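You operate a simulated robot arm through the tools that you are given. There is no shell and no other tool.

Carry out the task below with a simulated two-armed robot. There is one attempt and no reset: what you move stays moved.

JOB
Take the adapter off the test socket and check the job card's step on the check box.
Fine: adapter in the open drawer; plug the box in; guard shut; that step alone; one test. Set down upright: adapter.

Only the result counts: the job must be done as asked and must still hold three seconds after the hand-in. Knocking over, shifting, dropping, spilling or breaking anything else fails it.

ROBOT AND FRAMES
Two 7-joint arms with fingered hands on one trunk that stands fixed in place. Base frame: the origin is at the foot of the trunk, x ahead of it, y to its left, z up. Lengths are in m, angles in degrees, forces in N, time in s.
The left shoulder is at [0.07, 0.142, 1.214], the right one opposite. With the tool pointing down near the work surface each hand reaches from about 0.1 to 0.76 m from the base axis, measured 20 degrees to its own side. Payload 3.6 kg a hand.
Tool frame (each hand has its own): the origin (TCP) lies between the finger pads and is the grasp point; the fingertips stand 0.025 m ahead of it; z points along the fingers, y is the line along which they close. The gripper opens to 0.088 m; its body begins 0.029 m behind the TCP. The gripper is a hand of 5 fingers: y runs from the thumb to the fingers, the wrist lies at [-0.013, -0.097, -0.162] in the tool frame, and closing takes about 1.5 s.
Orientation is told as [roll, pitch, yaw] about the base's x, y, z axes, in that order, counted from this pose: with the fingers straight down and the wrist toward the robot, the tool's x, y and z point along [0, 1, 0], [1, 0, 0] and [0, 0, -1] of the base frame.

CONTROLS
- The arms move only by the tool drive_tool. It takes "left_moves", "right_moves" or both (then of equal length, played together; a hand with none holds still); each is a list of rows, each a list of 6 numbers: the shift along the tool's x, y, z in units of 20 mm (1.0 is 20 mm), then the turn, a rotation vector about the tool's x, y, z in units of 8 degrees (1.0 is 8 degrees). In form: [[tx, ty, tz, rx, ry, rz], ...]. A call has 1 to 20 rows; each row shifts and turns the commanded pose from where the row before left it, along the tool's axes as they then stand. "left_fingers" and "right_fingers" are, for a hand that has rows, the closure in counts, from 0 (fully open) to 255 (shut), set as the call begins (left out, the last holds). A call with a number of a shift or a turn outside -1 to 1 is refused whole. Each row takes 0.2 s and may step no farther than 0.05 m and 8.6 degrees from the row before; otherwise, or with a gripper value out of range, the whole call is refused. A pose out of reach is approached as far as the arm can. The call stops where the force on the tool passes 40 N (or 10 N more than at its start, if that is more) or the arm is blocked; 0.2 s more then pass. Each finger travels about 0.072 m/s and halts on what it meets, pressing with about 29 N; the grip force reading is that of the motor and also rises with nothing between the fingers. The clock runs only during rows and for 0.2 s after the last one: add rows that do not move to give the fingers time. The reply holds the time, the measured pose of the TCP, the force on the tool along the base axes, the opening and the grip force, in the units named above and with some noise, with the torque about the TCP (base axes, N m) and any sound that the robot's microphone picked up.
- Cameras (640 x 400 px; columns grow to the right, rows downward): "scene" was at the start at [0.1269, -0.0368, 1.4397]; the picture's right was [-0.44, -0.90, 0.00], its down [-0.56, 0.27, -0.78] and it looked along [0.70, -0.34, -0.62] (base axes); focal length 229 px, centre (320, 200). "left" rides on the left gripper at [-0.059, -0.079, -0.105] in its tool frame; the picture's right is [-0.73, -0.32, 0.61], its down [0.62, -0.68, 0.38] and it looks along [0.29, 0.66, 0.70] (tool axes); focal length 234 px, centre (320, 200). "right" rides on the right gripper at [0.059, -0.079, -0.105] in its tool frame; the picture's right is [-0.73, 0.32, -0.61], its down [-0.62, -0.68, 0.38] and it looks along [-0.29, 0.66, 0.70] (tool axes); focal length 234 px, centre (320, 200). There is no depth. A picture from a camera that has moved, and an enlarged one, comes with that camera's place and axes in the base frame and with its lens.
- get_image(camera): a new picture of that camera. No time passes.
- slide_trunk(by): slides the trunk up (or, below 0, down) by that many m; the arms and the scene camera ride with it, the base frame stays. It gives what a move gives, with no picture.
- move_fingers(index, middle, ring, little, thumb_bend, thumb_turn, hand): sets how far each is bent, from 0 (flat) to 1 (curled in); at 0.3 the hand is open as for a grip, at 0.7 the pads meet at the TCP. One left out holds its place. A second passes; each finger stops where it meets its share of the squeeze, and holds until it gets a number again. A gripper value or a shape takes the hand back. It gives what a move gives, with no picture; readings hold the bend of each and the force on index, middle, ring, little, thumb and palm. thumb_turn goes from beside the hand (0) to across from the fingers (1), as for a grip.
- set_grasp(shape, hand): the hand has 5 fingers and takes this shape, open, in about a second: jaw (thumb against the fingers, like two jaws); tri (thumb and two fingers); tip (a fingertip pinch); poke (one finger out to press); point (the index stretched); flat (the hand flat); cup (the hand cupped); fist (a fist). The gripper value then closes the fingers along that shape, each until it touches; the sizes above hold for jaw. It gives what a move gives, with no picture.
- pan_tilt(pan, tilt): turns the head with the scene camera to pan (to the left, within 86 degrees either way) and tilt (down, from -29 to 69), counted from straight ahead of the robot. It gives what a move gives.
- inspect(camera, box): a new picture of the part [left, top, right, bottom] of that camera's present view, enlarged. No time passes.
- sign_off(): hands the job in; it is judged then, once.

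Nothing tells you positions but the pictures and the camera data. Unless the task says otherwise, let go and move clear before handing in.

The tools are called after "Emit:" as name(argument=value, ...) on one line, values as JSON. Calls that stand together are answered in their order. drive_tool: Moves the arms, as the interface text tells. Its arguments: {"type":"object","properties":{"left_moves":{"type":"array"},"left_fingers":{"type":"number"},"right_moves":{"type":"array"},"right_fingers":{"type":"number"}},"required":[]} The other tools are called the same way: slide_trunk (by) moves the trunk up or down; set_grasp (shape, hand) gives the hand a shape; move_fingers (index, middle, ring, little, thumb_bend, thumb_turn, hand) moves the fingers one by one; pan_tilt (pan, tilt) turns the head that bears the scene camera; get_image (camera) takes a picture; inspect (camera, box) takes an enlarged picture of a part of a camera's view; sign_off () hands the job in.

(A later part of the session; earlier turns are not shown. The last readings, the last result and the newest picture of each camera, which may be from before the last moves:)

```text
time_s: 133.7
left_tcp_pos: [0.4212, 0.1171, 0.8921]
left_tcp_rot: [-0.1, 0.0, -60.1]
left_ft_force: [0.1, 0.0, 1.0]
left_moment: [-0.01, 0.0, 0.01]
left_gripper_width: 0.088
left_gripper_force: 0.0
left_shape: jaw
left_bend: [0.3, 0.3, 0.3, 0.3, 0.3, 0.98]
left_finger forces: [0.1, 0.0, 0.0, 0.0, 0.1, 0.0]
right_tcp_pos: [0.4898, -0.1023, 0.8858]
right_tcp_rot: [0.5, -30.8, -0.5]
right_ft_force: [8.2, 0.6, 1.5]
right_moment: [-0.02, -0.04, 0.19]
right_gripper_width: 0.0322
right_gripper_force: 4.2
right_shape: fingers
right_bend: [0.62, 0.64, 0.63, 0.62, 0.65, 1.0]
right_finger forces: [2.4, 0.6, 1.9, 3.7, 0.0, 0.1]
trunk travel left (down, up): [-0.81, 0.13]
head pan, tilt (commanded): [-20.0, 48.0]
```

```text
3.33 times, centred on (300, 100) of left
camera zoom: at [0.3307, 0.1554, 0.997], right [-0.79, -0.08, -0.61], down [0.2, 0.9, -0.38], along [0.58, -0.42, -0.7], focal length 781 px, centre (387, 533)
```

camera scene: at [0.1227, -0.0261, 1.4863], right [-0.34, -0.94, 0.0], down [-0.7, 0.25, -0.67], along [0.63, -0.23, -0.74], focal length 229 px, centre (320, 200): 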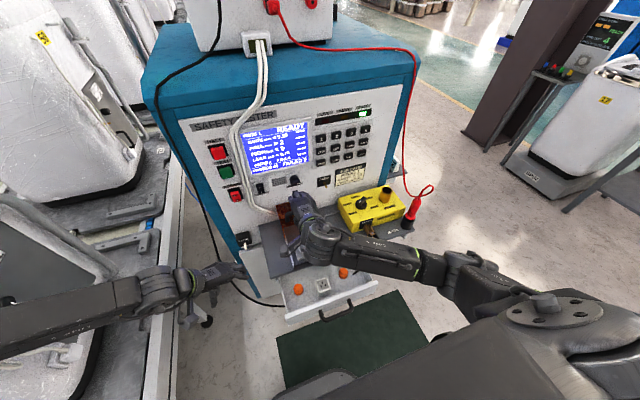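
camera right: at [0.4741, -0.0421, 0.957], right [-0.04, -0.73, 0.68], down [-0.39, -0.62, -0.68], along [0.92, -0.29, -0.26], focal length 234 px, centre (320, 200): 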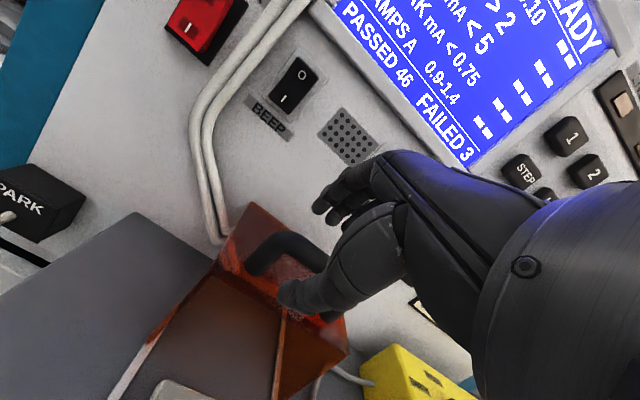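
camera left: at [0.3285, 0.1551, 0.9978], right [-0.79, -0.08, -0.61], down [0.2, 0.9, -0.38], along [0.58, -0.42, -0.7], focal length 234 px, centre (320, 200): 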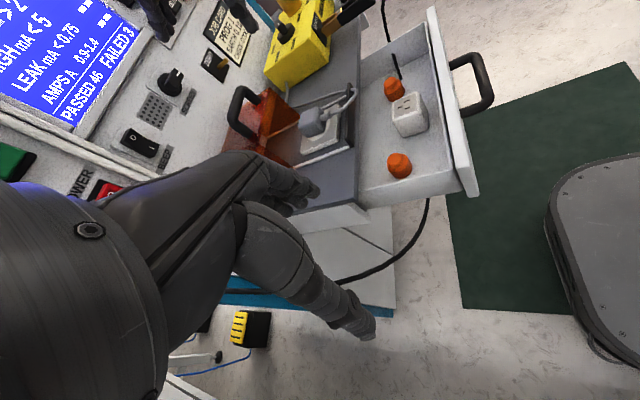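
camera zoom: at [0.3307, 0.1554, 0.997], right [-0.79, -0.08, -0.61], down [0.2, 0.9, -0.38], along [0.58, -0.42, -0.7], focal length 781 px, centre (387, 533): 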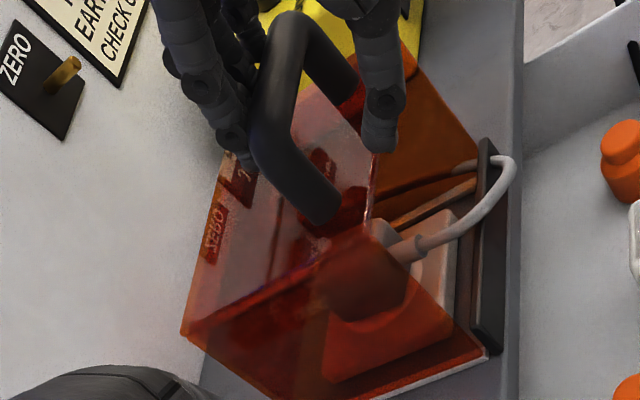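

The guard has reached the front stop (force rising). I'll give a small extra pull to be sure it is fully shut.

Emit:
drive_tool(right_moves=[[0, -0.17, -0.103, 0, 0, 0], [0, 0, 0, 0, 0, 0]])

Emit:
inspect(camera="left", box=[240, 50, 380, 160])

Emit:
inspect(camera="right", box=[0, 140, 400, 400])

Emit:
inspect(camera="scene", box=[200, 110, 380, 210])

```text
time_s: 134.3
left_tcp_pos: [0.4212, 0.1161, 0.8916]
left_tcp_rot: [0.0, 0.1, -60.0]
left_ft_force: [-0.4, -0.4, -0.2]
left_moment: [0.02, -0.01, 0.01]
left_gripper_width: 0.0878
left_gripper_force: 0.1
left_shape: jaw
left_bend: [0.3, 0.3, 0.3, 0.3, 0.3, 0.98]
left_finger forces: [0.0, 0.0, 0.1, 0.1, 0.1, 0.1]
right_tcp_pos: [0.4875, -0.1011, 0.8859]
right_tcp_rot: [0.6, -30.8, -0.5]
right_ft_force: [15.5, -0.5, 1.9]
right_moment: [-0.04, -0.07, 0.3]
right_gripper_width: 0.0354
right_gripper_force: 8.6
right_shape: fingers
right_bend: [0.6, 0.63, 0.61, 0.6, 0.65, 1.0]
right_finger forces: [4.8, 2.0, 3.9, 5.2, 0.0, 0.0]
trunk travel left (down, up): [-0.81, 0.13]
head pan, tilt (commanded): [-20.0, 48.0]
```

```text
3.64 times, centred on (310, 105) of left
camera zoom: at [0.3316, 0.155, 0.9967], right [-0.79, -0.08, -0.6], down [0.2, 0.9, -0.38], along [0.58, -0.42, -0.7], focal length 852 px, centre (356, 546)
```

zoom: 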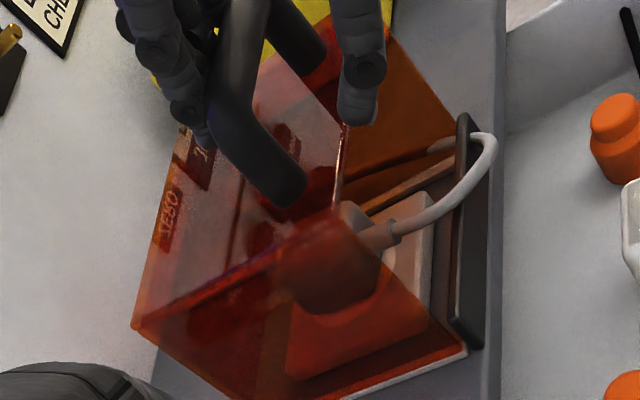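

```text
1.54 times, centred on (200, 270) of right
camera zoom: at [0.3654, -0.0428, 0.9371], right [-0.04, -0.73, 0.68], down [-0.39, -0.62, -0.68], along [0.92, -0.29, -0.26], focal length 360 px, centre (505, 92)
```

zoom: 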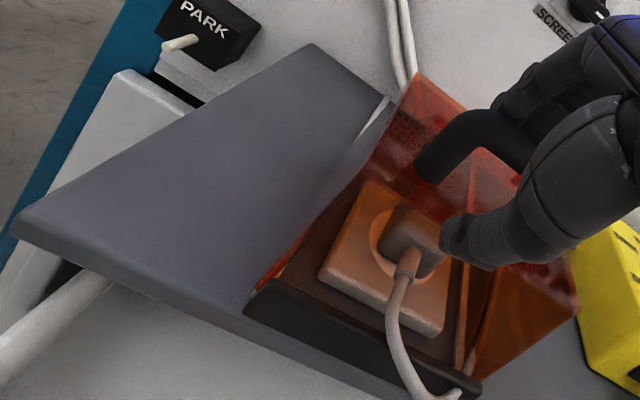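

```text
3.56 times, centred on (290, 160) of scene
camera zoom: at [0.1274, -0.0263, 1.4859], right [-0.34, -0.94, 0.0], down [-0.7, 0.25, -0.67], along [0.63, -0.23, -0.74], focal length 816 px, centre (427, 342)
```

zoom: 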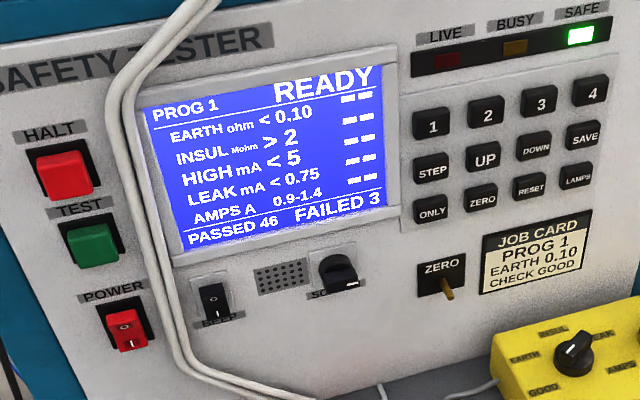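

Emit:
drive_tool(right_moves=[[0, 0.2, 0.12, 0, 0, 0], [0, 0.15, 0.09, 0, 0, 0]])

Emit:
move_fingers(hand="right", index=0.3, middle=0.3, ring=0.3, little=0.3)

Emit:
inspect(camera="left", box=[220, 30, 380, 160])

```text
time_s: 134.9
left_tcp_pos: [0.4192, 0.1171, 0.8921]
left_tcp_rot: [0.0, 0.0, -60.0]
left_ft_force: [0.3, 0.1, 0.4]
left_moment: [0.0, -0.03, 0.04]
left_gripper_width: 0.0877
left_gripper_force: 0.1
left_shape: jaw
left_bend: [0.3, 0.3, 0.3, 0.3, 0.3, 0.98]
left_finger forces: [0.0, 0.0, 0.1, 0.1, 0.0, 0.1]
right_tcp_pos: [0.493, -0.1, 0.8876]
right_tcp_rot: [0.4, -30.7, -0.4]
right_ft_force: [2.2, -1.1, 3.0]
right_moment: [-0.04, -0.05, 0.03]
right_gripper_width: 0.0306
right_gripper_force: 1.5
right_shape: fingers
right_bend: [0.64, 0.65, 0.64, 0.63, 0.65, 1.0]
right_finger forces: [0.7, 0.0, 0.4, 2.0, 0.2, 0.0]
trunk travel left (down, up): [-0.81, 0.13]
head pan, tilt (commanded): [-20.0, 48.0]
```

```text
time_s: 135.9
left_tcp_pos: [0.4201, 0.1157, 0.893]
left_tcp_rot: [0.0, -0.1, -59.9]
left_ft_force: [-0.4, 0.4, -0.2]
left_moment: [0.0, 0.03, -0.01]
left_gripper_width: 0.0877
left_gripper_force: 0.0
left_shape: jaw
left_bend: [0.3, 0.3, 0.3, 0.3, 0.3, 0.98]
left_finger forces: [0.0, 0.0, 0.0, 0.0, 0.0, 0.0]
right_tcp_pos: [0.4923, -0.1011, 0.8867]
right_tcp_rot: [0.5, -30.9, -0.4]
right_ft_force: [-1.1, -0.3, 0.1]
right_moment: [0.03, 0.03, 0.0]
right_gripper_width: 0.0673
right_gripper_force: 0.1
right_shape: fingers
right_bend: [0.3, 0.3, 0.3, 0.3, 0.65, 1.0]
right_finger forces: [0.0, 0.1, 0.0, 0.0, 0.0, 0.0]
trunk travel left (down, up): [-0.81, 0.13]
head pan, tilt (commanded): [-20.0, 48.0]
```

```text
3.08 times, centred on (300, 95) of left
camera zoom: at [0.329, 0.1551, 0.9976], right [-0.79, -0.08, -0.61], down [0.2, 0.9, -0.38], along [0.58, -0.42, -0.7], focal length 720 px, centre (382, 523)
```

zoom: 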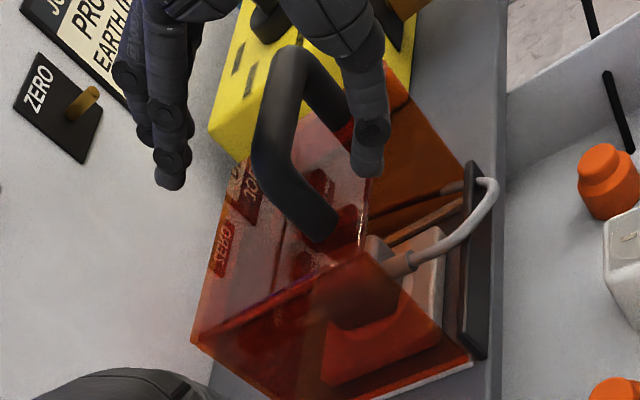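

Emit:
drive_tool(right_moves=[[0, 0.26, -0.43, 0, 0, 0], [0, 0.4, -0.7, 0, 0, 0], [0, 0.515, -0.857, 0, 0, 0], [0, 0.515, -0.857, 0, 0, 0], [0, 0.515, -0.857, 0, 0, 0]])

Emit:
inspect(camera="scene", box=[250, 170, 370, 270])

Emit:
inspect(camera="left", box=[220, 30, 380, 160])

Emit:
get_image(camera="scene")

```text
time_s: 137.1
left_tcp_pos: [0.42, 0.1156, 0.8926]
left_tcp_rot: [0.0, 0.0, -59.9]
left_ft_force: [-0.1, 0.5, 0.0]
left_moment: [-0.03, -0.01, 0.01]
left_gripper_width: 0.0879
left_gripper_force: 0.1
left_shape: jaw
left_bend: [0.3, 0.3, 0.3, 0.3, 0.3, 0.98]
left_finger forces: [0.0, 0.0, 0.0, 0.1, 0.0, 0.0]
right_tcp_pos: [0.4946, -0.1008, 0.9749]
right_tcp_rot: [0.4, -30.9, -0.5]
right_ft_force: [-0.3, -0.8, 0.0]
right_moment: [0.01, -0.03, -0.02]
right_gripper_width: 0.067
right_gripper_force: 0.1
right_shape: fingers
right_bend: [0.3, 0.3, 0.3, 0.3, 0.65, 1.0]
right_finger forces: [0.0, 0.0, 0.1, 0.0, 0.0, 0.0]
trunk travel left (down, up): [-0.81, 0.13]
head pan, tilt (commanded): [-20.0, 48.0]
```

```text
4.00 times, centred on (310, 220) of scene
camera zoom: at [0.1235, -0.0259, 1.4862], right [-0.34, -0.94, 0.0], down [-0.7, 0.25, -0.67], along [0.63, -0.23, -0.74], focal length 918 px, centre (360, 120)
```

zoom: 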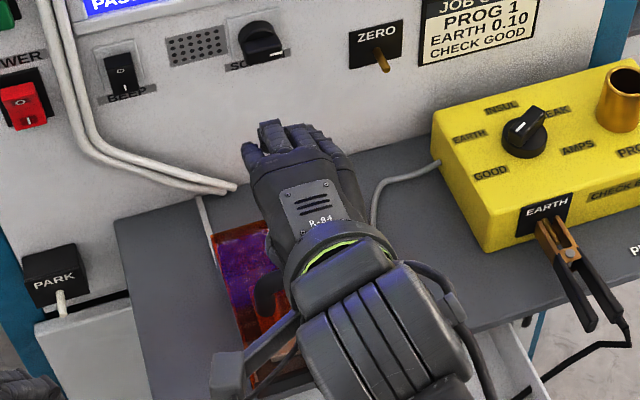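

```text
3.08 times, centred on (300, 95) of left
camera zoom: at [0.329, 0.1552, 0.9976], right [-0.79, -0.08, -0.61], down [0.2, 0.9, -0.38], along [0.58, -0.42, -0.7], focal length 720 px, centre (382, 523)
```

zoom: 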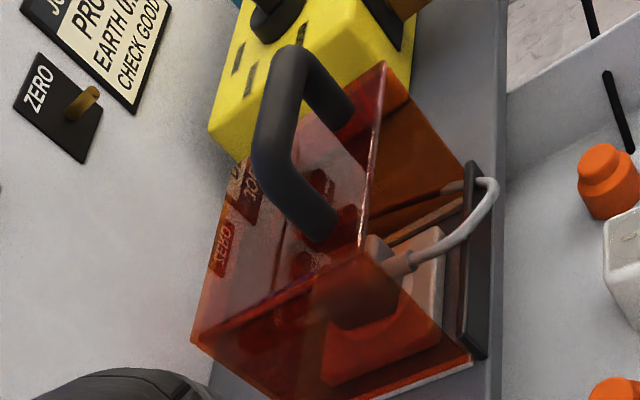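

```text
taken
camera scene: at [0.1235, -0.0259, 1.4862], right [-0.34, -0.94, 0.0], down [-0.7, 0.25, -0.67], along [0.63, -0.23, -0.74], focal length 229 px, centre (320, 200)
```

scene: 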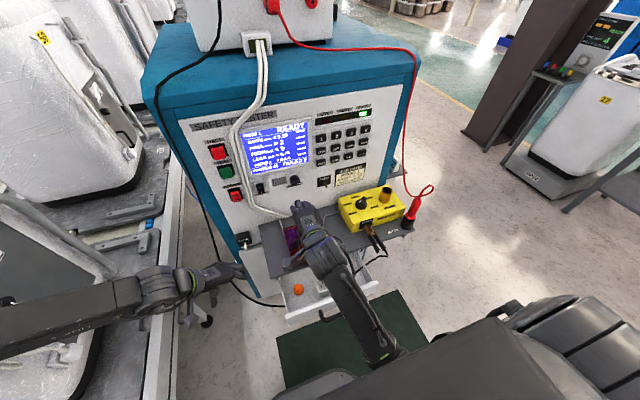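

The guard is shut over the plugged-in lead. Next come the keys: STEP is at about (0.690, -0.236, 1.047) and ONLY at (0.690, -0.235, 1.000). I'll back the right hand off and set a poke shape to see where the fingertip is.

Emit:
drive_tool(right_moves=[[-0.8, -0.4, -0.8, 0, 0, 0], [-0.8, -0.4, -0.8, 0, 0, 0], [-0.8, -0.4, -0.8, 0, 0, 0], [-0.8, 0, -0.5, 0, 0, 0], [-0.8, 0.3, -0.3, 0, 0, 0], [-0.8, 0.3, -0.3, 0, 0, 0], [-0.8, 0.3, 0, 0, 0, 0]])

Emit:
set_grasp(hand="right", shape="poke")

Emit:
get_image(camera="scene")

Emit:
get_image(camera="right")

Emit:
get_image(camera="left")

```text
time_s: 138.7
left_tcp_pos: [0.4198, 0.1164, 0.8921]
left_tcp_rot: [0.0, 0.0, -60.0]
left_ft_force: [-1.3, -0.9, 0.1]
left_moment: [0.01, -0.01, 0.02]
left_gripper_width: 0.0879
left_gripper_force: 0.1
left_shape: jaw
left_bend: [0.3, 0.3, 0.3, 0.3, 0.3, 0.98]
left_finger forces: [0.1, 0.1, 0.0, 0.0, 0.1, 0.1]
right_tcp_pos: [0.4513, -0.2157, 1.028]
right_tcp_rot: [0.6, -30.9, -0.5]
right_ft_force: [-0.1, -0.3, -0.7]
right_moment: [-0.03, 0.02, 0.01]
right_gripper_width: 0.0672
right_gripper_force: 0.1
right_shape: fingers
right_bend: [0.3, 0.3, 0.3, 0.3, 0.65, 1.0]
right_finger forces: [0.0, 0.1, 0.0, 0.1, 0.0, 0.0]
trunk travel left (down, up): [-0.81, 0.13]
head pan, tilt (commanded): [-20.0, 48.0]
```

```text
time_s: 139.6
left_tcp_pos: [0.4192, 0.1157, 0.8933]
left_tcp_rot: [0.0, 0.1, -60.1]
left_ft_force: [0.3, 0.4, -0.4]
left_moment: [0.01, 0.0, 0.02]
left_gripper_width: 0.0879
left_gripper_force: 0.1
left_shape: jaw
left_bend: [0.3, 0.3, 0.3, 0.3, 0.3, 0.98]
left_finger forces: [0.1, 0.1, 0.1, 0.0, 0.0, 0.0]
right_tcp_pos: [0.4513, -0.2125, 1.0281]
right_tcp_rot: [0.6, -30.9, -0.6]
right_ft_force: [-0.3, -0.1, -0.4]
right_moment: [-0.03, 0.01, -0.02]
right_gripper_width: 0.0
right_gripper_force: 0.0
right_shape: poke
right_bend: [0.7, 0.7, 0.99, 0.99, 1.0, 1.0]
right_finger forces: [0.0, 0.0, 0.1, 0.1, 0.1, 0.0]
trunk travel left (down, up): [-0.81, 0.13]
head pan, tilt (commanded): [-20.0, 48.0]
```

```text
taken
camera scene: at [0.1235, -0.0261, 1.4862], right [-0.34, -0.94, 0.0], down [-0.7, 0.25, -0.67], along [0.63, -0.23, -0.74], focal length 229 px, centre (320, 200)
```

scene: 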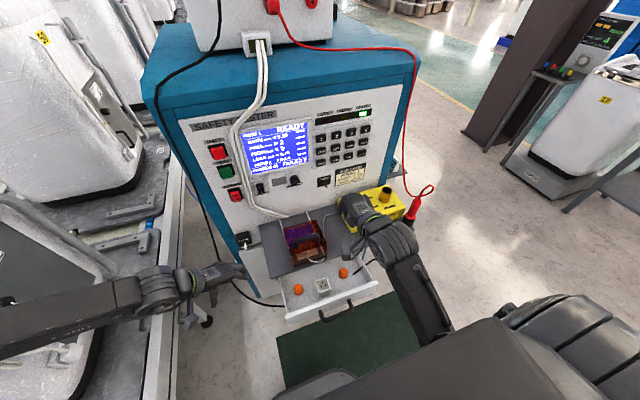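

```text
taken
camera right: at [0.3294, -0.155, 1.0788], right [-0.04, -0.73, 0.68], down [-0.39, -0.62, -0.68], along [0.92, -0.29, -0.26], focal length 234 px, centre (320, 200)
```

right: 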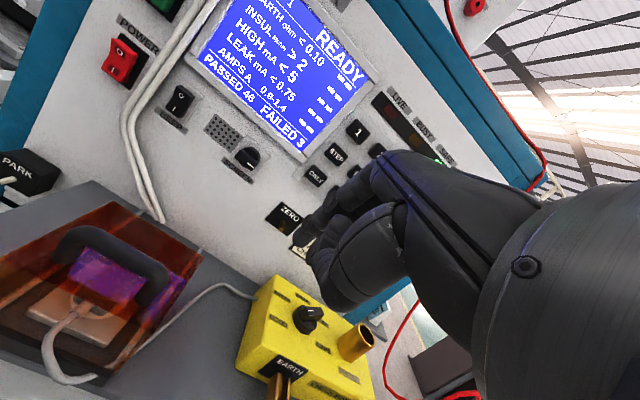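

```text
taken
camera left: at [0.329, 0.1551, 0.9976], right [-0.79, -0.08, -0.61], down [0.2, 0.9, -0.38], along [0.58, -0.42, -0.7], focal length 234 px, centre (320, 200)
```

left: 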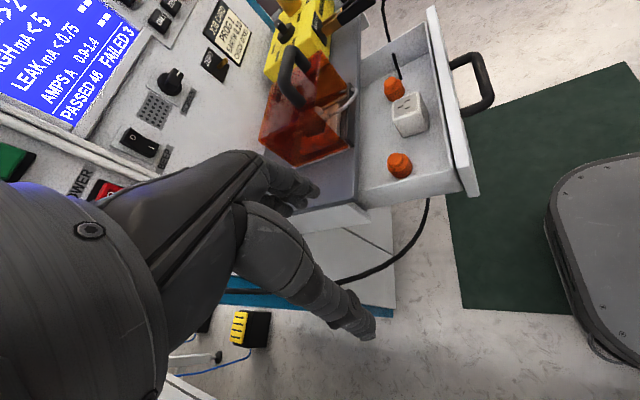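

Emit:
inspect(camera="right", box=[260, 140, 420, 300])

Emit:
inspect(camera="scene", box=[310, 170, 410, 250])

```text
2.50 times, centred on (340, 220) of right
camera zoom: at [0.3294, -0.155, 1.0788], right [-0.04, -0.73, 0.68], down [-0.39, -0.62, -0.68], along [0.92, -0.29, -0.26], focal length 585 px, centre (270, 150)
```

zoom: 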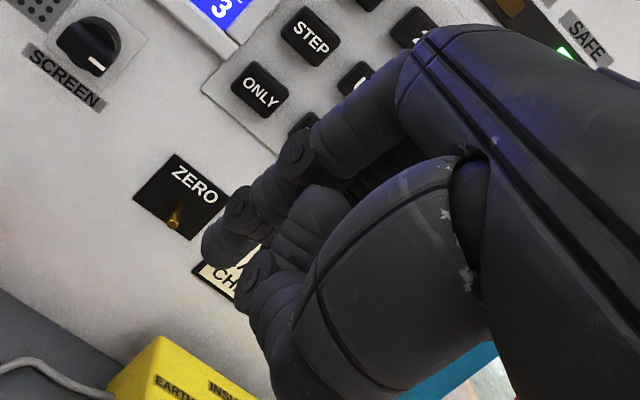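

```text
5.00 times, centred on (360, 210) of scene
camera zoom: at [0.1235, -0.0261, 1.4862], right [-0.34, -0.94, 0.0], down [-0.7, 0.25, -0.67], along [0.63, -0.23, -0.74], focal length 1147 px, centre (120, 150)
```

zoom: 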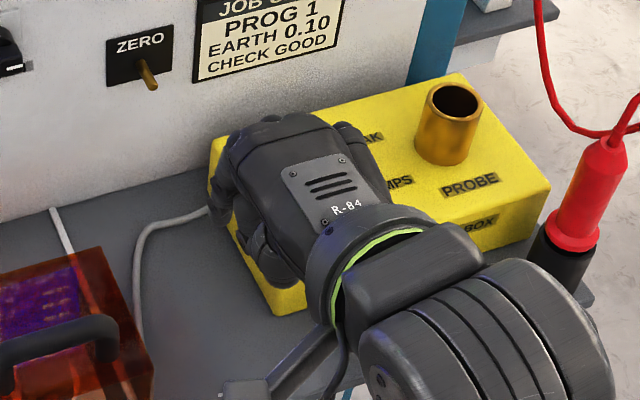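

In the poke shape the index tip lies about 25 mm ahead of the TCP along the tool axis. I'll pitch the hand to about -68° in front of the keypad.

Emit:
drive_tool(right_moves=[[0, 0.857, 0.515, 0, 0, 0], [0, 0.857, 0.515, 0, 0, 0], [0, 0.857, 0.515, 0, 0, 0], [0, 0, 0, -0.9375, 0, 0], [0, 0, 0, -0.9375, 0, 0], [0, 0, 0, -0.9375, 0, 0], [0, 0, 0, -0.9375, 0, 0], [0, 0, 0, -0.9375, 0, 0]])

Emit:
get_image(camera="scene")

Emit:
get_image(camera="right")

```text
time_s: 141.4
left_tcp_pos: [0.4189, 0.1163, 0.8936]
left_tcp_rot: [0.0, 0.0, -60.0]
left_ft_force: [-0.1, 0.2, 0.2]
left_moment: [0.0, -0.05, 0.0]
left_gripper_width: 0.0879
left_gripper_force: 0.1
left_shape: jaw
left_bend: [0.3, 0.3, 0.3, 0.3, 0.3, 0.98]
left_finger forces: [0.0, 0.0, 0.0, 0.0, 0.1, 0.0]
right_tcp_pos: [0.5118, -0.2125, 1.0299]
right_tcp_rot: [1.1, -68.3, -1.2]
right_ft_force: [-0.4, -0.4, 0.3]
right_moment: [-0.01, 0.01, -0.01]
right_gripper_width: 0.0
right_gripper_force: 0.0
right_shape: poke
right_bend: [0.7, 0.7, 0.99, 0.99, 1.0, 1.0]
right_finger forces: [0.0, 0.0, 0.1, 0.0, 0.0, 0.0]
trunk travel left (down, up): [-0.81, 0.13]
head pan, tilt (commanded): [-20.0, 48.0]
```

```text
taken
camera scene: at [0.1239, -0.026, 1.4862], right [-0.34, -0.94, 0.0], down [-0.7, 0.25, -0.67], along [0.63, -0.23, -0.74], focal length 229 px, centre (320, 200)
```

scene: 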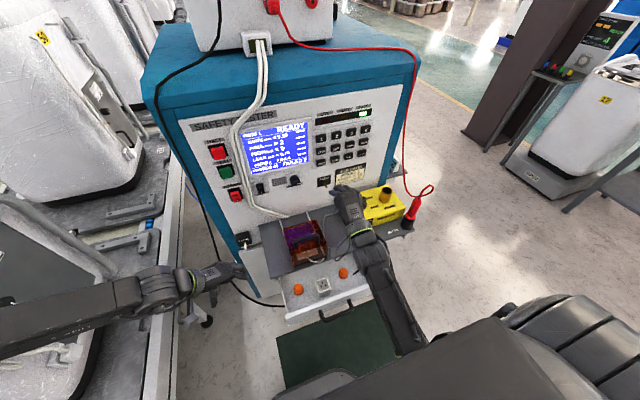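

```text
taken
camera right: at [0.3851, -0.1543, 0.9958], right [-0.45, -0.73, 0.52], down [0.1, -0.62, -0.78], along [0.89, -0.3, 0.35], focal length 234 px, centre (320, 200)
```

right: 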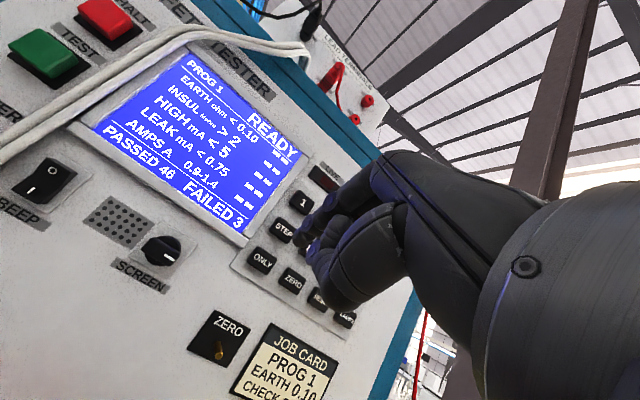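

Emit:
drive_tool(right_moves=[[-0.196, 0.573, 0.848, 0, 0, 0], [-0.196, 0.573, 0.848, 0, 0, 0], [-0.196, 0.573, 0.848, 0, 0, 0], [-0.196, 0.573, 0.848, 0, 0, 0], [-0.196, 0.573, 0.848, 0, 0, 0]])

Emit:
get_image(camera="right")

Emit:
inspect(camera="scene", box=[290, 100, 390, 190])

Emit:
inspect(camera="right", box=[230, 150, 390, 290])

```text
time_s: 142.6
left_tcp_pos: [0.4199, 0.1156, 0.8928]
left_tcp_rot: [0.0, -0.1, -60.1]
left_ft_force: [0.2, 0.5, -0.5]
left_moment: [-0.01, 0.0, 0.01]
left_gripper_width: 0.0878
left_gripper_force: 0.0
left_shape: jaw
left_bend: [0.3, 0.3, 0.3, 0.3, 0.3, 0.98]
left_finger forces: [0.0, 0.2, 0.1, 0.0, 0.0, 0.0]
right_tcp_pos: [0.6145, -0.2343, 1.0519]
right_tcp_rot: [1.1, -68.4, -1.3]
right_ft_force: [0.3, -0.7, -0.3]
right_moment: [0.0, 0.02, 0.02]
right_gripper_width: 0.0001
right_gripper_force: 0.1
right_shape: poke
right_bend: [0.7, 0.7, 0.99, 0.99, 1.0, 1.0]
right_finger forces: [0.0, 0.2, 0.0, 0.0, 0.0, 0.1]
trunk travel left (down, up): [-0.81, 0.13]
head pan, tilt (commanded): [-20.0, 48.0]
```

```text
taken
camera right: at [0.4869, -0.1751, 1.0178], right [-0.45, -0.73, 0.52], down [0.1, -0.62, -0.78], along [0.89, -0.3, 0.35], focal length 234 px, centre (320, 200)
```

right: 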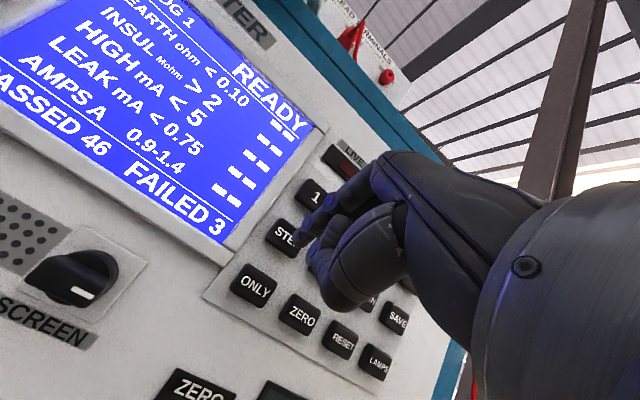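

```text
4.44 times, centred on (340, 145) of scene
camera zoom: at [0.1245, -0.0262, 1.4861], right [-0.34, -0.94, 0.0], down [-0.7, 0.25, -0.67], along [0.63, -0.23, -0.74], focal length 1020 px, centre (231, 444)
```

zoom: 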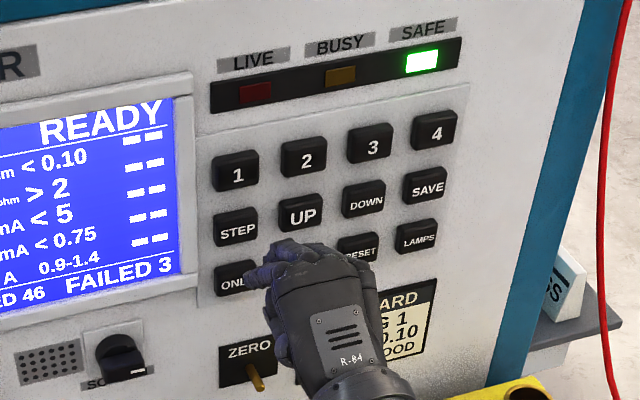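

```text
2.86 times, centred on (310, 220) of right
camera zoom: at [0.4869, -0.1751, 1.0178], right [-0.45, -0.73, 0.52], down [0.1, -0.62, -0.78], along [0.89, -0.3, 0.35], focal length 669 px, centre (349, 143)
```

zoom: 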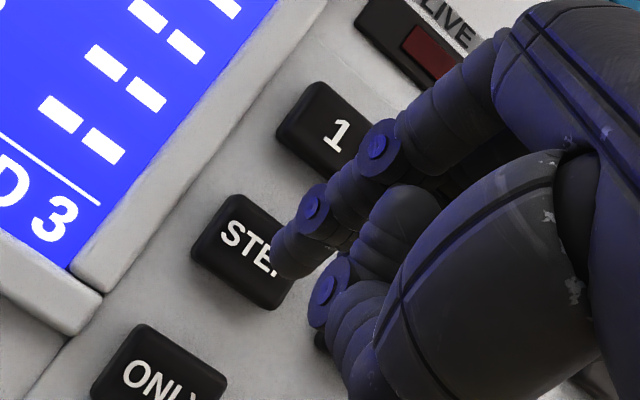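

The fingertip is lined up with STEP. I'll approach to about 1 cm away, then press in small increments.

Emit:
drive_tool(right_moves=[[0, 0.37, 0.66, 0, 0, 0], [0, 0.276, 0.6975, 0, 0, 0]])

Emit:
inspect(camera="right", box=[230, 150, 390, 290])

Emit:
inspect(camera="scene", box=[290, 100, 390, 190])

```text
time_s: 143.2
left_tcp_pos: [0.4195, 0.1168, 0.8924]
left_tcp_rot: [0.0, -0.1, -60.0]
left_ft_force: [0.7, 1.3, 0.0]
left_moment: [-0.01, -0.01, 0.0]
left_gripper_width: 0.088
left_gripper_force: 0.1
left_shape: jaw
left_bend: [0.3, 0.3, 0.3, 0.3, 0.3, 0.98]
left_finger forces: [0.1, 0.1, 0.0, 0.1, 0.1, 0.0]
right_tcp_pos: [0.6444, -0.2334, 1.0536]
right_tcp_rot: [1.2, -68.3, -1.4]
right_ft_force: [-0.8, -0.1, 0.2]
right_moment: [0.01, 0.0, 0.01]
right_gripper_width: 0.0
right_gripper_force: 0.1
right_shape: poke
right_bend: [0.7, 0.7, 0.99, 0.99, 1.0, 1.0]
right_finger forces: [0.0, 0.0, 0.1, 0.1, 0.0, 0.0]
trunk travel left (down, up): [-0.81, 0.13]
head pan, tilt (commanded): [-20.0, 48.0]
```

```text
2.86 times, centred on (310, 220) of right
camera zoom: at [0.5165, -0.1748, 1.0194], right [-0.45, -0.73, 0.52], down [0.1, -0.62, -0.78], along [0.89, -0.3, 0.35], focal length 669 px, centre (349, 143)
```

zoom: 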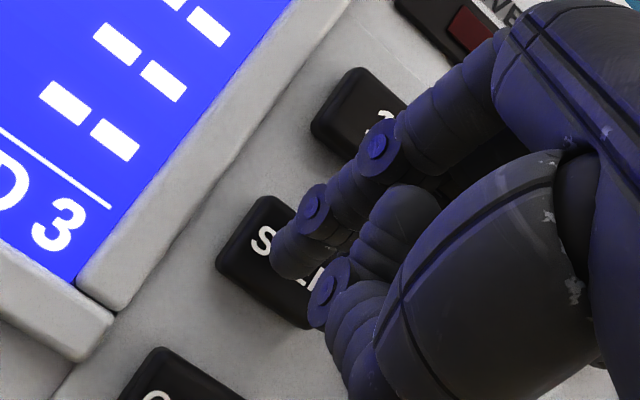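

```text
4.44 times, centred on (340, 145) of scene
camera zoom: at [0.1245, -0.0261, 1.4861], right [-0.34, -0.94, 0.0], down [-0.7, 0.25, -0.67], along [0.63, -0.23, -0.74], focal length 1020 px, centre (231, 444)
```

zoom: 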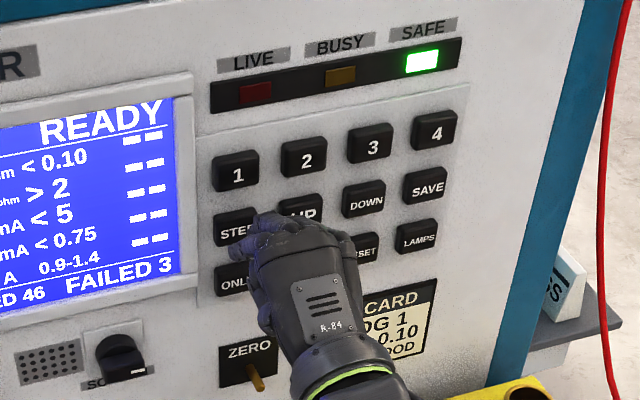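

Emit:
drive_tool(right_moves=[[0, 0.09, 0.23, 0, 0, 0]])

Emit:
drive_tool(right_moves=[[0, 0.055, 0.14, 0, 0, 0]])

Emit:
drive_tool(right_moves=[[0, 0.055, 0.14, 0, 0, 0]])

```text
time_s: 143.6
left_tcp_pos: [0.4187, 0.1159, 0.8939]
left_tcp_rot: [0.0, 0.0, -59.9]
left_ft_force: [0.0, -0.2, 0.2]
left_moment: [0.03, 0.01, 0.02]
left_gripper_width: 0.0875
left_gripper_force: 0.1
left_shape: jaw
left_bend: [0.3, 0.3, 0.3, 0.3, 0.3, 0.98]
left_finger forces: [0.1, 0.0, 0.0, 0.1, 0.1, 0.1]
right_tcp_pos: [0.6475, -0.2341, 1.0527]
right_tcp_rot: [1.0, -68.5, -1.4]
right_ft_force: [-0.4, -0.3, 0.2]
right_moment: [0.03, 0.01, 0.0]
right_gripper_width: 0.0
right_gripper_force: 0.1
right_shape: poke
right_bend: [0.7, 0.7, 0.99, 0.99, 1.0, 1.0]
right_finger forces: [0.0, 0.0, 0.1, 0.0, 0.1, 0.1]
trunk travel left (down, up): [-0.81, 0.13]
head pan, tilt (commanded): [-20.0, 48.0]
```

```text
time_s: 144.0
left_tcp_pos: [0.4189, 0.116, 0.8927]
left_tcp_rot: [0.0, 0.1, -60.0]
left_ft_force: [0.2, -0.1, -1.0]
left_moment: [0.0, 0.01, 0.0]
left_gripper_width: 0.0876
left_gripper_force: 0.0
left_shape: jaw
left_bend: [0.3, 0.3, 0.3, 0.3, 0.3, 0.98]
left_finger forces: [0.1, 0.1, 0.0, 0.0, 0.1, 0.1]
right_tcp_pos: [0.6507, -0.2328, 1.053]
right_tcp_rot: [1.1, -68.4, -1.3]
right_ft_force: [0.4, 0.5, -0.3]
right_moment: [0.0, 0.02, -0.03]
right_gripper_width: 0.0
right_gripper_force: 0.1
right_shape: poke
right_bend: [0.7, 0.7, 0.99, 0.99, 1.0, 1.0]
right_finger forces: [0.0, 0.0, 0.1, 0.1, 0.0, 0.0]
trunk travel left (down, up): [-0.81, 0.13]
head pan, tilt (commanded): [-20.0, 48.0]
```

```text
time_s: 144.4
left_tcp_pos: [0.418, 0.116, 0.893]
left_tcp_rot: [0.0, 0.0, -60.0]
left_ft_force: [-0.6, 0.5, 0.8]
left_moment: [0.02, -0.01, -0.01]
left_gripper_width: 0.0879
left_gripper_force: 0.0
left_shape: jaw
left_bend: [0.3, 0.3, 0.3, 0.3, 0.3, 0.98]
left_finger forces: [0.0, 0.0, 0.0, 0.0, 0.1, 0.0]
right_tcp_pos: [0.6537, -0.2355, 1.053]
right_tcp_rot: [1.2, -68.4, -1.3]
right_ft_force: [0.3, 0.8, 0.0]
right_moment: [0.0, 0.01, -0.02]
right_gripper_width: 0.0
right_gripper_force: 0.0
right_shape: poke
right_bend: [0.7, 0.7, 0.99, 0.99, 1.0, 1.0]
right_finger forces: [0.1, 0.0, 0.0, 0.1, 0.0, 0.1]
trunk travel left (down, up): [-0.81, 0.13]
head pan, tilt (commanded): [-20.0, 48.0]
```

Emit:
drive_tool(right_moves=[[0, 0.055, 0.14, 0, 0, 0]])

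Emit:
inspect(camera="right", box=[230, 150, 390, 290])

Emit:
drive_tool(right_moves=[[0, 0.055, 0.14, 0, 0, 0]])

Emit:
inspect(camera="scene", box=[220, 100, 390, 200])

```text
time_s: 144.8
left_tcp_pos: [0.4197, 0.1168, 0.8927]
left_tcp_rot: [0.0, 0.0, -60.0]
left_ft_force: [0.3, 0.4, 0.3]
left_moment: [0.03, 0.01, 0.01]
left_gripper_width: 0.0878
left_gripper_force: 0.1
left_shape: jaw
left_bend: [0.3, 0.3, 0.3, 0.3, 0.3, 0.98]
left_finger forces: [0.0, 0.0, 0.0, 0.0, 0.0, 0.0]
right_tcp_pos: [0.6569, -0.2336, 1.053]
right_tcp_rot: [1.1, -68.3, -1.3]
right_ft_force: [0.8, 0.6, -1.6]
right_moment: [-0.01, 0.0, 0.01]
right_gripper_width: 0.0
right_gripper_force: 0.0
right_shape: poke
right_bend: [0.7, 0.7, 0.99, 0.99, 1.0, 1.0]
right_finger forces: [0.0, 0.1, 0.0, 0.0, 0.0, 0.0]
trunk travel left (down, up): [-0.81, 0.13]
head pan, tilt (commanded): [-20.0, 48.0]
```

```text
2.86 times, centred on (310, 220) of right
camera zoom: at [0.5297, -0.1753, 1.0189], right [-0.45, -0.73, 0.52], down [0.1, -0.62, -0.78], along [0.89, -0.3, 0.35], focal length 669 px, centre (349, 143)
```

zoom: 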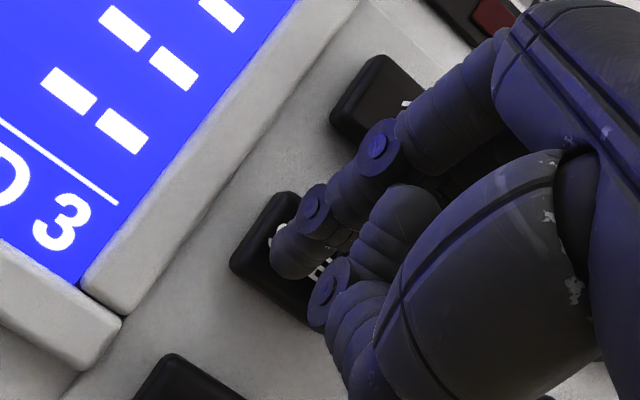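

```text
time_s: 145.2
left_tcp_pos: [0.4192, 0.1166, 0.894]
left_tcp_rot: [0.0, 0.0, -60.0]
left_ft_force: [-0.1, -0.2, 0.0]
left_moment: [0.01, -0.02, -0.01]
left_gripper_width: 0.088
left_gripper_force: 0.0
left_shape: jaw
left_bend: [0.3, 0.3, 0.3, 0.3, 0.3, 0.98]
left_finger forces: [0.1, 0.0, 0.1, 0.1, 0.0, 0.0]
right_tcp_pos: [0.6594, -0.2347, 1.0521]
right_tcp_rot: [1.0, -68.3, -1.3]
right_ft_force: [-1.7, 0.9, -0.2]
right_moment: [0.03, 0.01, 0.01]
right_gripper_width: 0.0
right_gripper_force: 0.0
right_shape: poke
right_bend: [0.7, 0.7, 0.99, 0.99, 1.0, 1.0]
right_finger forces: [1.2, 0.0, 0.0, 0.0, 0.0, 0.1]
trunk travel left (down, up): [-0.81, 0.13]
head pan, tilt (commanded): [-20.0, 48.0]
```

```text
3.76 times, centred on (305, 150) of scene
camera zoom: at [0.1233, -0.0261, 1.4862], right [-0.34, -0.94, 0.0], down [-0.7, 0.25, -0.67], along [0.63, -0.23, -0.74], focal length 864 px, centre (376, 388)
```

zoom: 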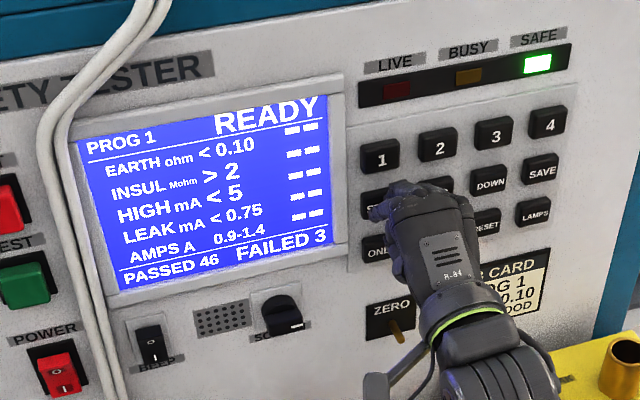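

Contact with the key (1.2 N). I'll push 2 mm at a time and watch the screen.

Emit:
drive_tool(right_moves=[[0, 0.037, 0.093, 0, 0, 0]])

Emit:
inspect(camera="scene", box=[220, 100, 390, 200])

```text
time_s: 145.6
left_tcp_pos: [0.419, 0.1169, 0.8922]
left_tcp_rot: [0.1, 0.1, -60.0]
left_ft_force: [0.9, 0.3, 0.1]
left_moment: [0.0, 0.02, -0.01]
left_gripper_width: 0.0879
left_gripper_force: 0.0
left_shape: jaw
left_bend: [0.3, 0.3, 0.3, 0.3, 0.3, 0.98]
left_finger forces: [0.0, 0.0, 0.0, 0.1, 0.1, 0.0]
right_tcp_pos: [0.6608, -0.2348, 1.054]
right_tcp_rot: [1.0, -68.4, -1.3]
right_ft_force: [-4.2, 0.2, -0.3]
right_moment: [0.02, 0.04, 0.02]
right_gripper_width: 0.0
right_gripper_force: 0.0
right_shape: poke
right_bend: [0.7, 0.7, 0.99, 0.99, 1.0, 1.0]
right_finger forces: [2.4, 0.0, 0.0, 0.0, 0.0, 0.0]
trunk travel left (down, up): [-0.81, 0.13]
head pan, tilt (commanded): [-20.0, 48.0]
heard: click
```

```text
3.76 times, centred on (305, 150) of scene
camera zoom: at [0.123, -0.0261, 1.4862], right [-0.34, -0.94, 0.0], down [-0.7, 0.25, -0.67], along [0.63, -0.23, -0.74], focal length 864 px, centre (376, 388)
```

zoom: 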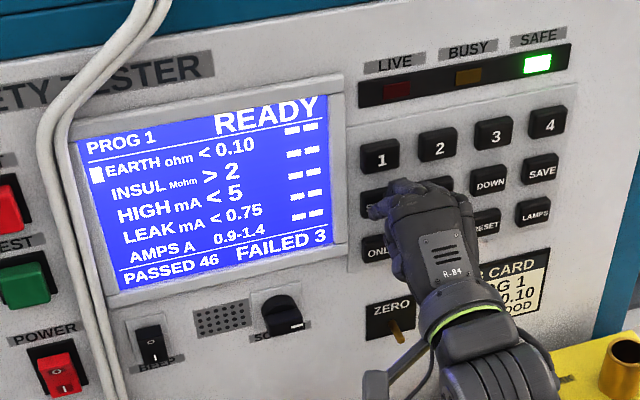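

STEP clicked once and a cursor now marks EARTH. I'll retract and move down to ONLY.

Emit:
drive_tool(right_moves=[[0, -0.23, -0.58, 0, 0, 0], [0, -0.23, -0.58, 0, 0, 0], [0, -0.727, 0.288, 0, 0, 0], [0, -0.727, 0.288, 0, 0, 0], [0, -0.727, 0.288, 0, 0, 0]])

Emit:
inspect(camera="right", box=[230, 150, 390, 290])

Emit:
inspect(camera="scene", box=[220, 100, 390, 200])

```text
time_s: 146.8
left_tcp_pos: [0.4188, 0.1171, 0.8934]
left_tcp_rot: [0.0, 0.0, -60.0]
left_ft_force: [0.5, -0.3, -0.1]
left_moment: [-0.01, -0.02, -0.01]
left_gripper_width: 0.0878
left_gripper_force: 0.1
left_shape: jaw
left_bend: [0.3, 0.3, 0.3, 0.3, 0.3, 0.98]
left_finger forces: [0.1, 0.0, 0.0, 0.1, 0.1, 0.1]
right_tcp_pos: [0.6368, -0.2353, 1.0058]
right_tcp_rot: [1.0, -68.4, -1.3]
right_ft_force: [-0.8, 0.3, -1.1]
right_moment: [-0.04, 0.0, -0.02]
right_gripper_width: 0.0
right_gripper_force: 0.1
right_shape: poke
right_bend: [0.7, 0.7, 0.99, 0.99, 1.0, 1.0]
right_finger forces: [0.0, 0.1, 0.0, 0.1, 0.0, 0.0]
trunk travel left (down, up): [-0.81, 0.13]
head pan, tilt (commanded): [-20.0, 48.0]
```

```text
2.86 times, centred on (310, 220) of right
camera zoom: at [0.5097, -0.1756, 0.9724], right [-0.45, -0.73, 0.52], down [0.1, -0.62, -0.78], along [0.89, -0.3, 0.35], focal length 669 px, centre (349, 143)
```

zoom: 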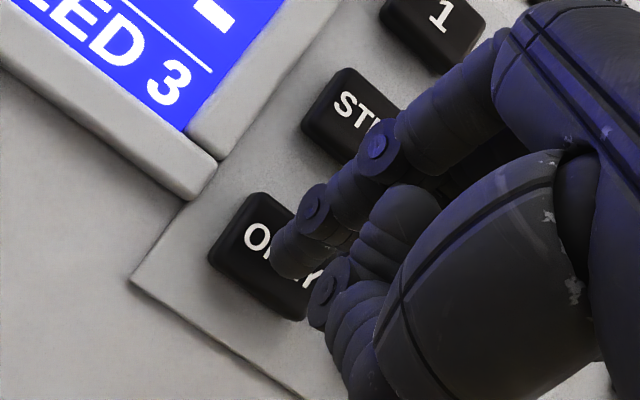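

```text
3.76 times, centred on (305, 150) of scene
camera zoom: at [0.1236, -0.0261, 1.4862], right [-0.34, -0.94, 0.0], down [-0.7, 0.25, -0.67], along [0.63, -0.23, -0.74], focal length 864 px, centre (376, 388)
```

zoom: 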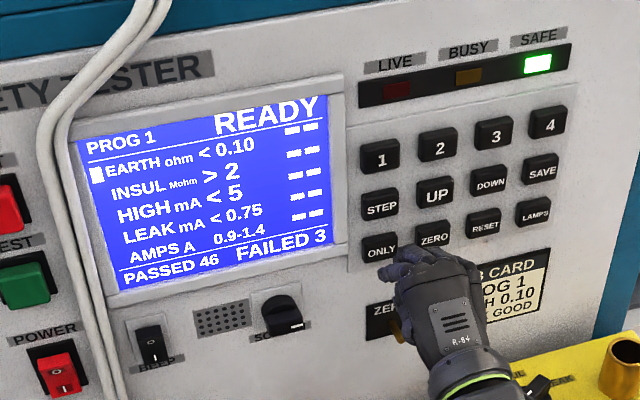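

Emit:
drive_tool(right_moves=[[0, 0.2, 0.5, 0, 0, 0], [0, 0.166, 0.42, 0, 0, 0]])

Emit:
drive_tool(right_moves=[[0, 0.037, 0.093, 0, 0, 0]])

Emit:
inspect(camera="scene", box=[220, 100, 390, 200])

```text
time_s: 147.4
left_tcp_pos: [0.4194, 0.1161, 0.8928]
left_tcp_rot: [0.0, 0.0, -59.9]
left_ft_force: [-0.2, -0.9, -0.3]
left_moment: [-0.03, 0.0, -0.02]
left_gripper_width: 0.0877
left_gripper_force: 0.1
left_shape: jaw
left_bend: [0.3, 0.3, 0.3, 0.3, 0.3, 0.98]
left_finger forces: [0.0, 0.0, 0.1, 0.1, 0.0, 0.1]
right_tcp_pos: [0.6554, -0.2346, 1.0065]
right_tcp_rot: [1.1, -68.3, -1.3]
right_ft_force: [-0.4, -0.2, 0.5]
right_moment: [0.04, 0.0, 0.01]
right_gripper_width: 0.0
right_gripper_force: 0.0
right_shape: poke
right_bend: [0.7, 0.7, 0.99, 0.99, 1.0, 1.0]
right_finger forces: [0.0, 0.0, 0.0, 0.0, 0.0, 0.0]
trunk travel left (down, up): [-0.81, 0.13]
head pan, tilt (commanded): [-20.0, 48.0]
```

```text
time_s: 147.8
left_tcp_pos: [0.4196, 0.1166, 0.8928]
left_tcp_rot: [0.0, 0.0, -60.0]
left_ft_force: [-0.5, -0.4, 0.7]
left_moment: [0.0, -0.05, 0.06]
left_gripper_width: 0.0877
left_gripper_force: 0.1
left_shape: jaw
left_bend: [0.3, 0.3, 0.3, 0.3, 0.3, 0.98]
left_finger forces: [0.0, 0.0, 0.1, 0.0, 0.1, 0.0]
right_tcp_pos: [0.6574, -0.2352, 1.0049]
right_tcp_rot: [1.2, -68.3, -1.4]
right_ft_force: [-0.1, -0.2, 0.8]
right_moment: [-0.02, 0.02, 0.01]
right_gripper_width: 0.0
right_gripper_force: 0.0
right_shape: poke
right_bend: [0.7, 0.7, 0.99, 0.99, 1.0, 1.0]
right_finger forces: [0.5, 0.0, 0.0, 0.0, 0.1, 0.0]
trunk travel left (down, up): [-0.81, 0.13]
head pan, tilt (commanded): [-20.0, 48.0]
```

```text
3.76 times, centred on (305, 150) of scene
camera zoom: at [0.1237, -0.0261, 1.4862], right [-0.34, -0.94, 0.0], down [-0.7, 0.25, -0.67], along [0.63, -0.23, -0.74], focal length 864 px, centre (376, 388)
```

zoom: 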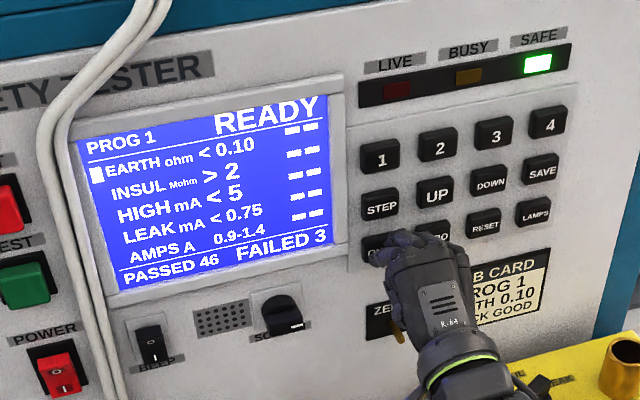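

Emit:
drive_tool(right_moves=[[0, 0.037, 0.093, 0, 0, 0]])

Emit:
inspect(camera="scene", box=[220, 100, 390, 200])

```text
time_s: 148.2
left_tcp_pos: [0.4188, 0.1173, 0.8931]
left_tcp_rot: [0.1, 0.0, -60.0]
left_ft_force: [0.4, -0.2, -1.4]
left_moment: [-0.02, 0.02, 0.03]
left_gripper_width: 0.0878
left_gripper_force: 0.1
left_shape: jaw
left_bend: [0.3, 0.3, 0.3, 0.3, 0.3, 0.98]
left_finger forces: [0.1, 0.1, 0.0, 0.1, 0.0, 0.1]
right_tcp_pos: [0.6594, -0.2344, 1.0051]
right_tcp_rot: [1.1, -68.4, -1.3]
right_ft_force: [-1.6, 0.5, -0.4]
right_moment: [0.04, -0.02, 0.02]
right_gripper_width: 0.0003
right_gripper_force: 0.1
right_shape: poke
right_bend: [0.7, 0.7, 0.99, 0.99, 1.0, 1.0]
right_finger forces: [1.5, 0.0, 0.0, 0.0, 0.0, 0.1]
trunk travel left (down, up): [-0.81, 0.13]
head pan, tilt (commanded): [-20.0, 48.0]
```

```text
3.76 times, centred on (305, 150) of scene
camera zoom: at [0.1231, -0.0262, 1.4862], right [-0.34, -0.94, 0.0], down [-0.7, 0.25, -0.67], along [0.63, -0.23, -0.74], focal length 864 px, centre (376, 388)
```

zoom: 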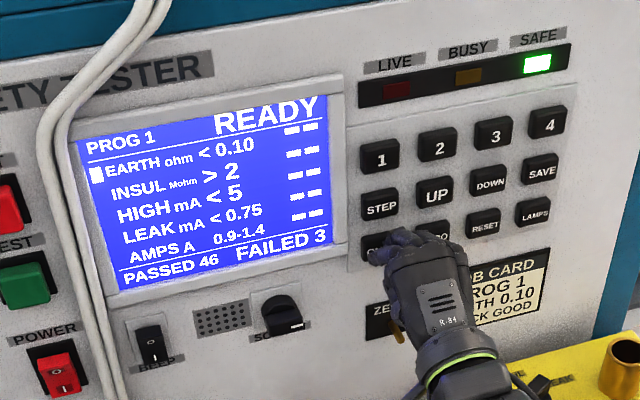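

Emit:
drive_tool(right_moves=[[0, 0.037, 0.093, 0, 0, 0]])

Emit:
inspect(camera="scene", box=[220, 100, 390, 200])

```text
time_s: 148.6
left_tcp_pos: [0.4195, 0.1164, 0.893]
left_tcp_rot: [0.0, 0.0, -60.0]
left_ft_force: [0.3, -0.6, 0.6]
left_moment: [0.0, -0.01, 0.0]
left_gripper_width: 0.0875
left_gripper_force: 0.0
left_shape: jaw
left_bend: [0.3, 0.3, 0.3, 0.3, 0.3, 0.98]
left_finger forces: [0.1, 0.0, 0.0, 0.1, 0.1, 0.0]
right_tcp_pos: [0.6609, -0.2333, 1.0069]
right_tcp_rot: [1.1, -68.4, -1.3]
right_ft_force: [-2.4, 0.4, -0.2]
right_moment: [0.0, 0.03, 0.01]
right_gripper_width: 0.0
right_gripper_force: 0.3
right_shape: poke
right_bend: [0.7, 0.7, 0.99, 0.99, 1.0, 1.0]
right_finger forces: [2.8, 0.0, 0.0, 0.0, 0.1, 0.0]
trunk travel left (down, up): [-0.81, 0.13]
head pan, tilt (commanded): [-20.0, 48.0]
heard: click
```

```text
3.76 times, centred on (305, 150) of scene
camera zoom: at [0.1229, -0.0261, 1.4862], right [-0.34, -0.94, 0.0], down [-0.7, 0.25, -0.67], along [0.63, -0.23, -0.74], focal length 864 px, centre (376, 388)
```

zoom: 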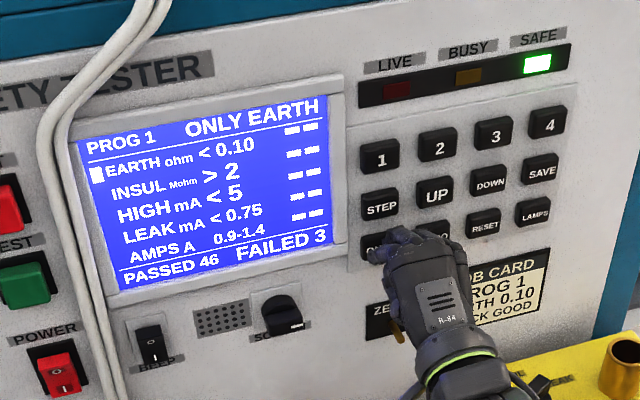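

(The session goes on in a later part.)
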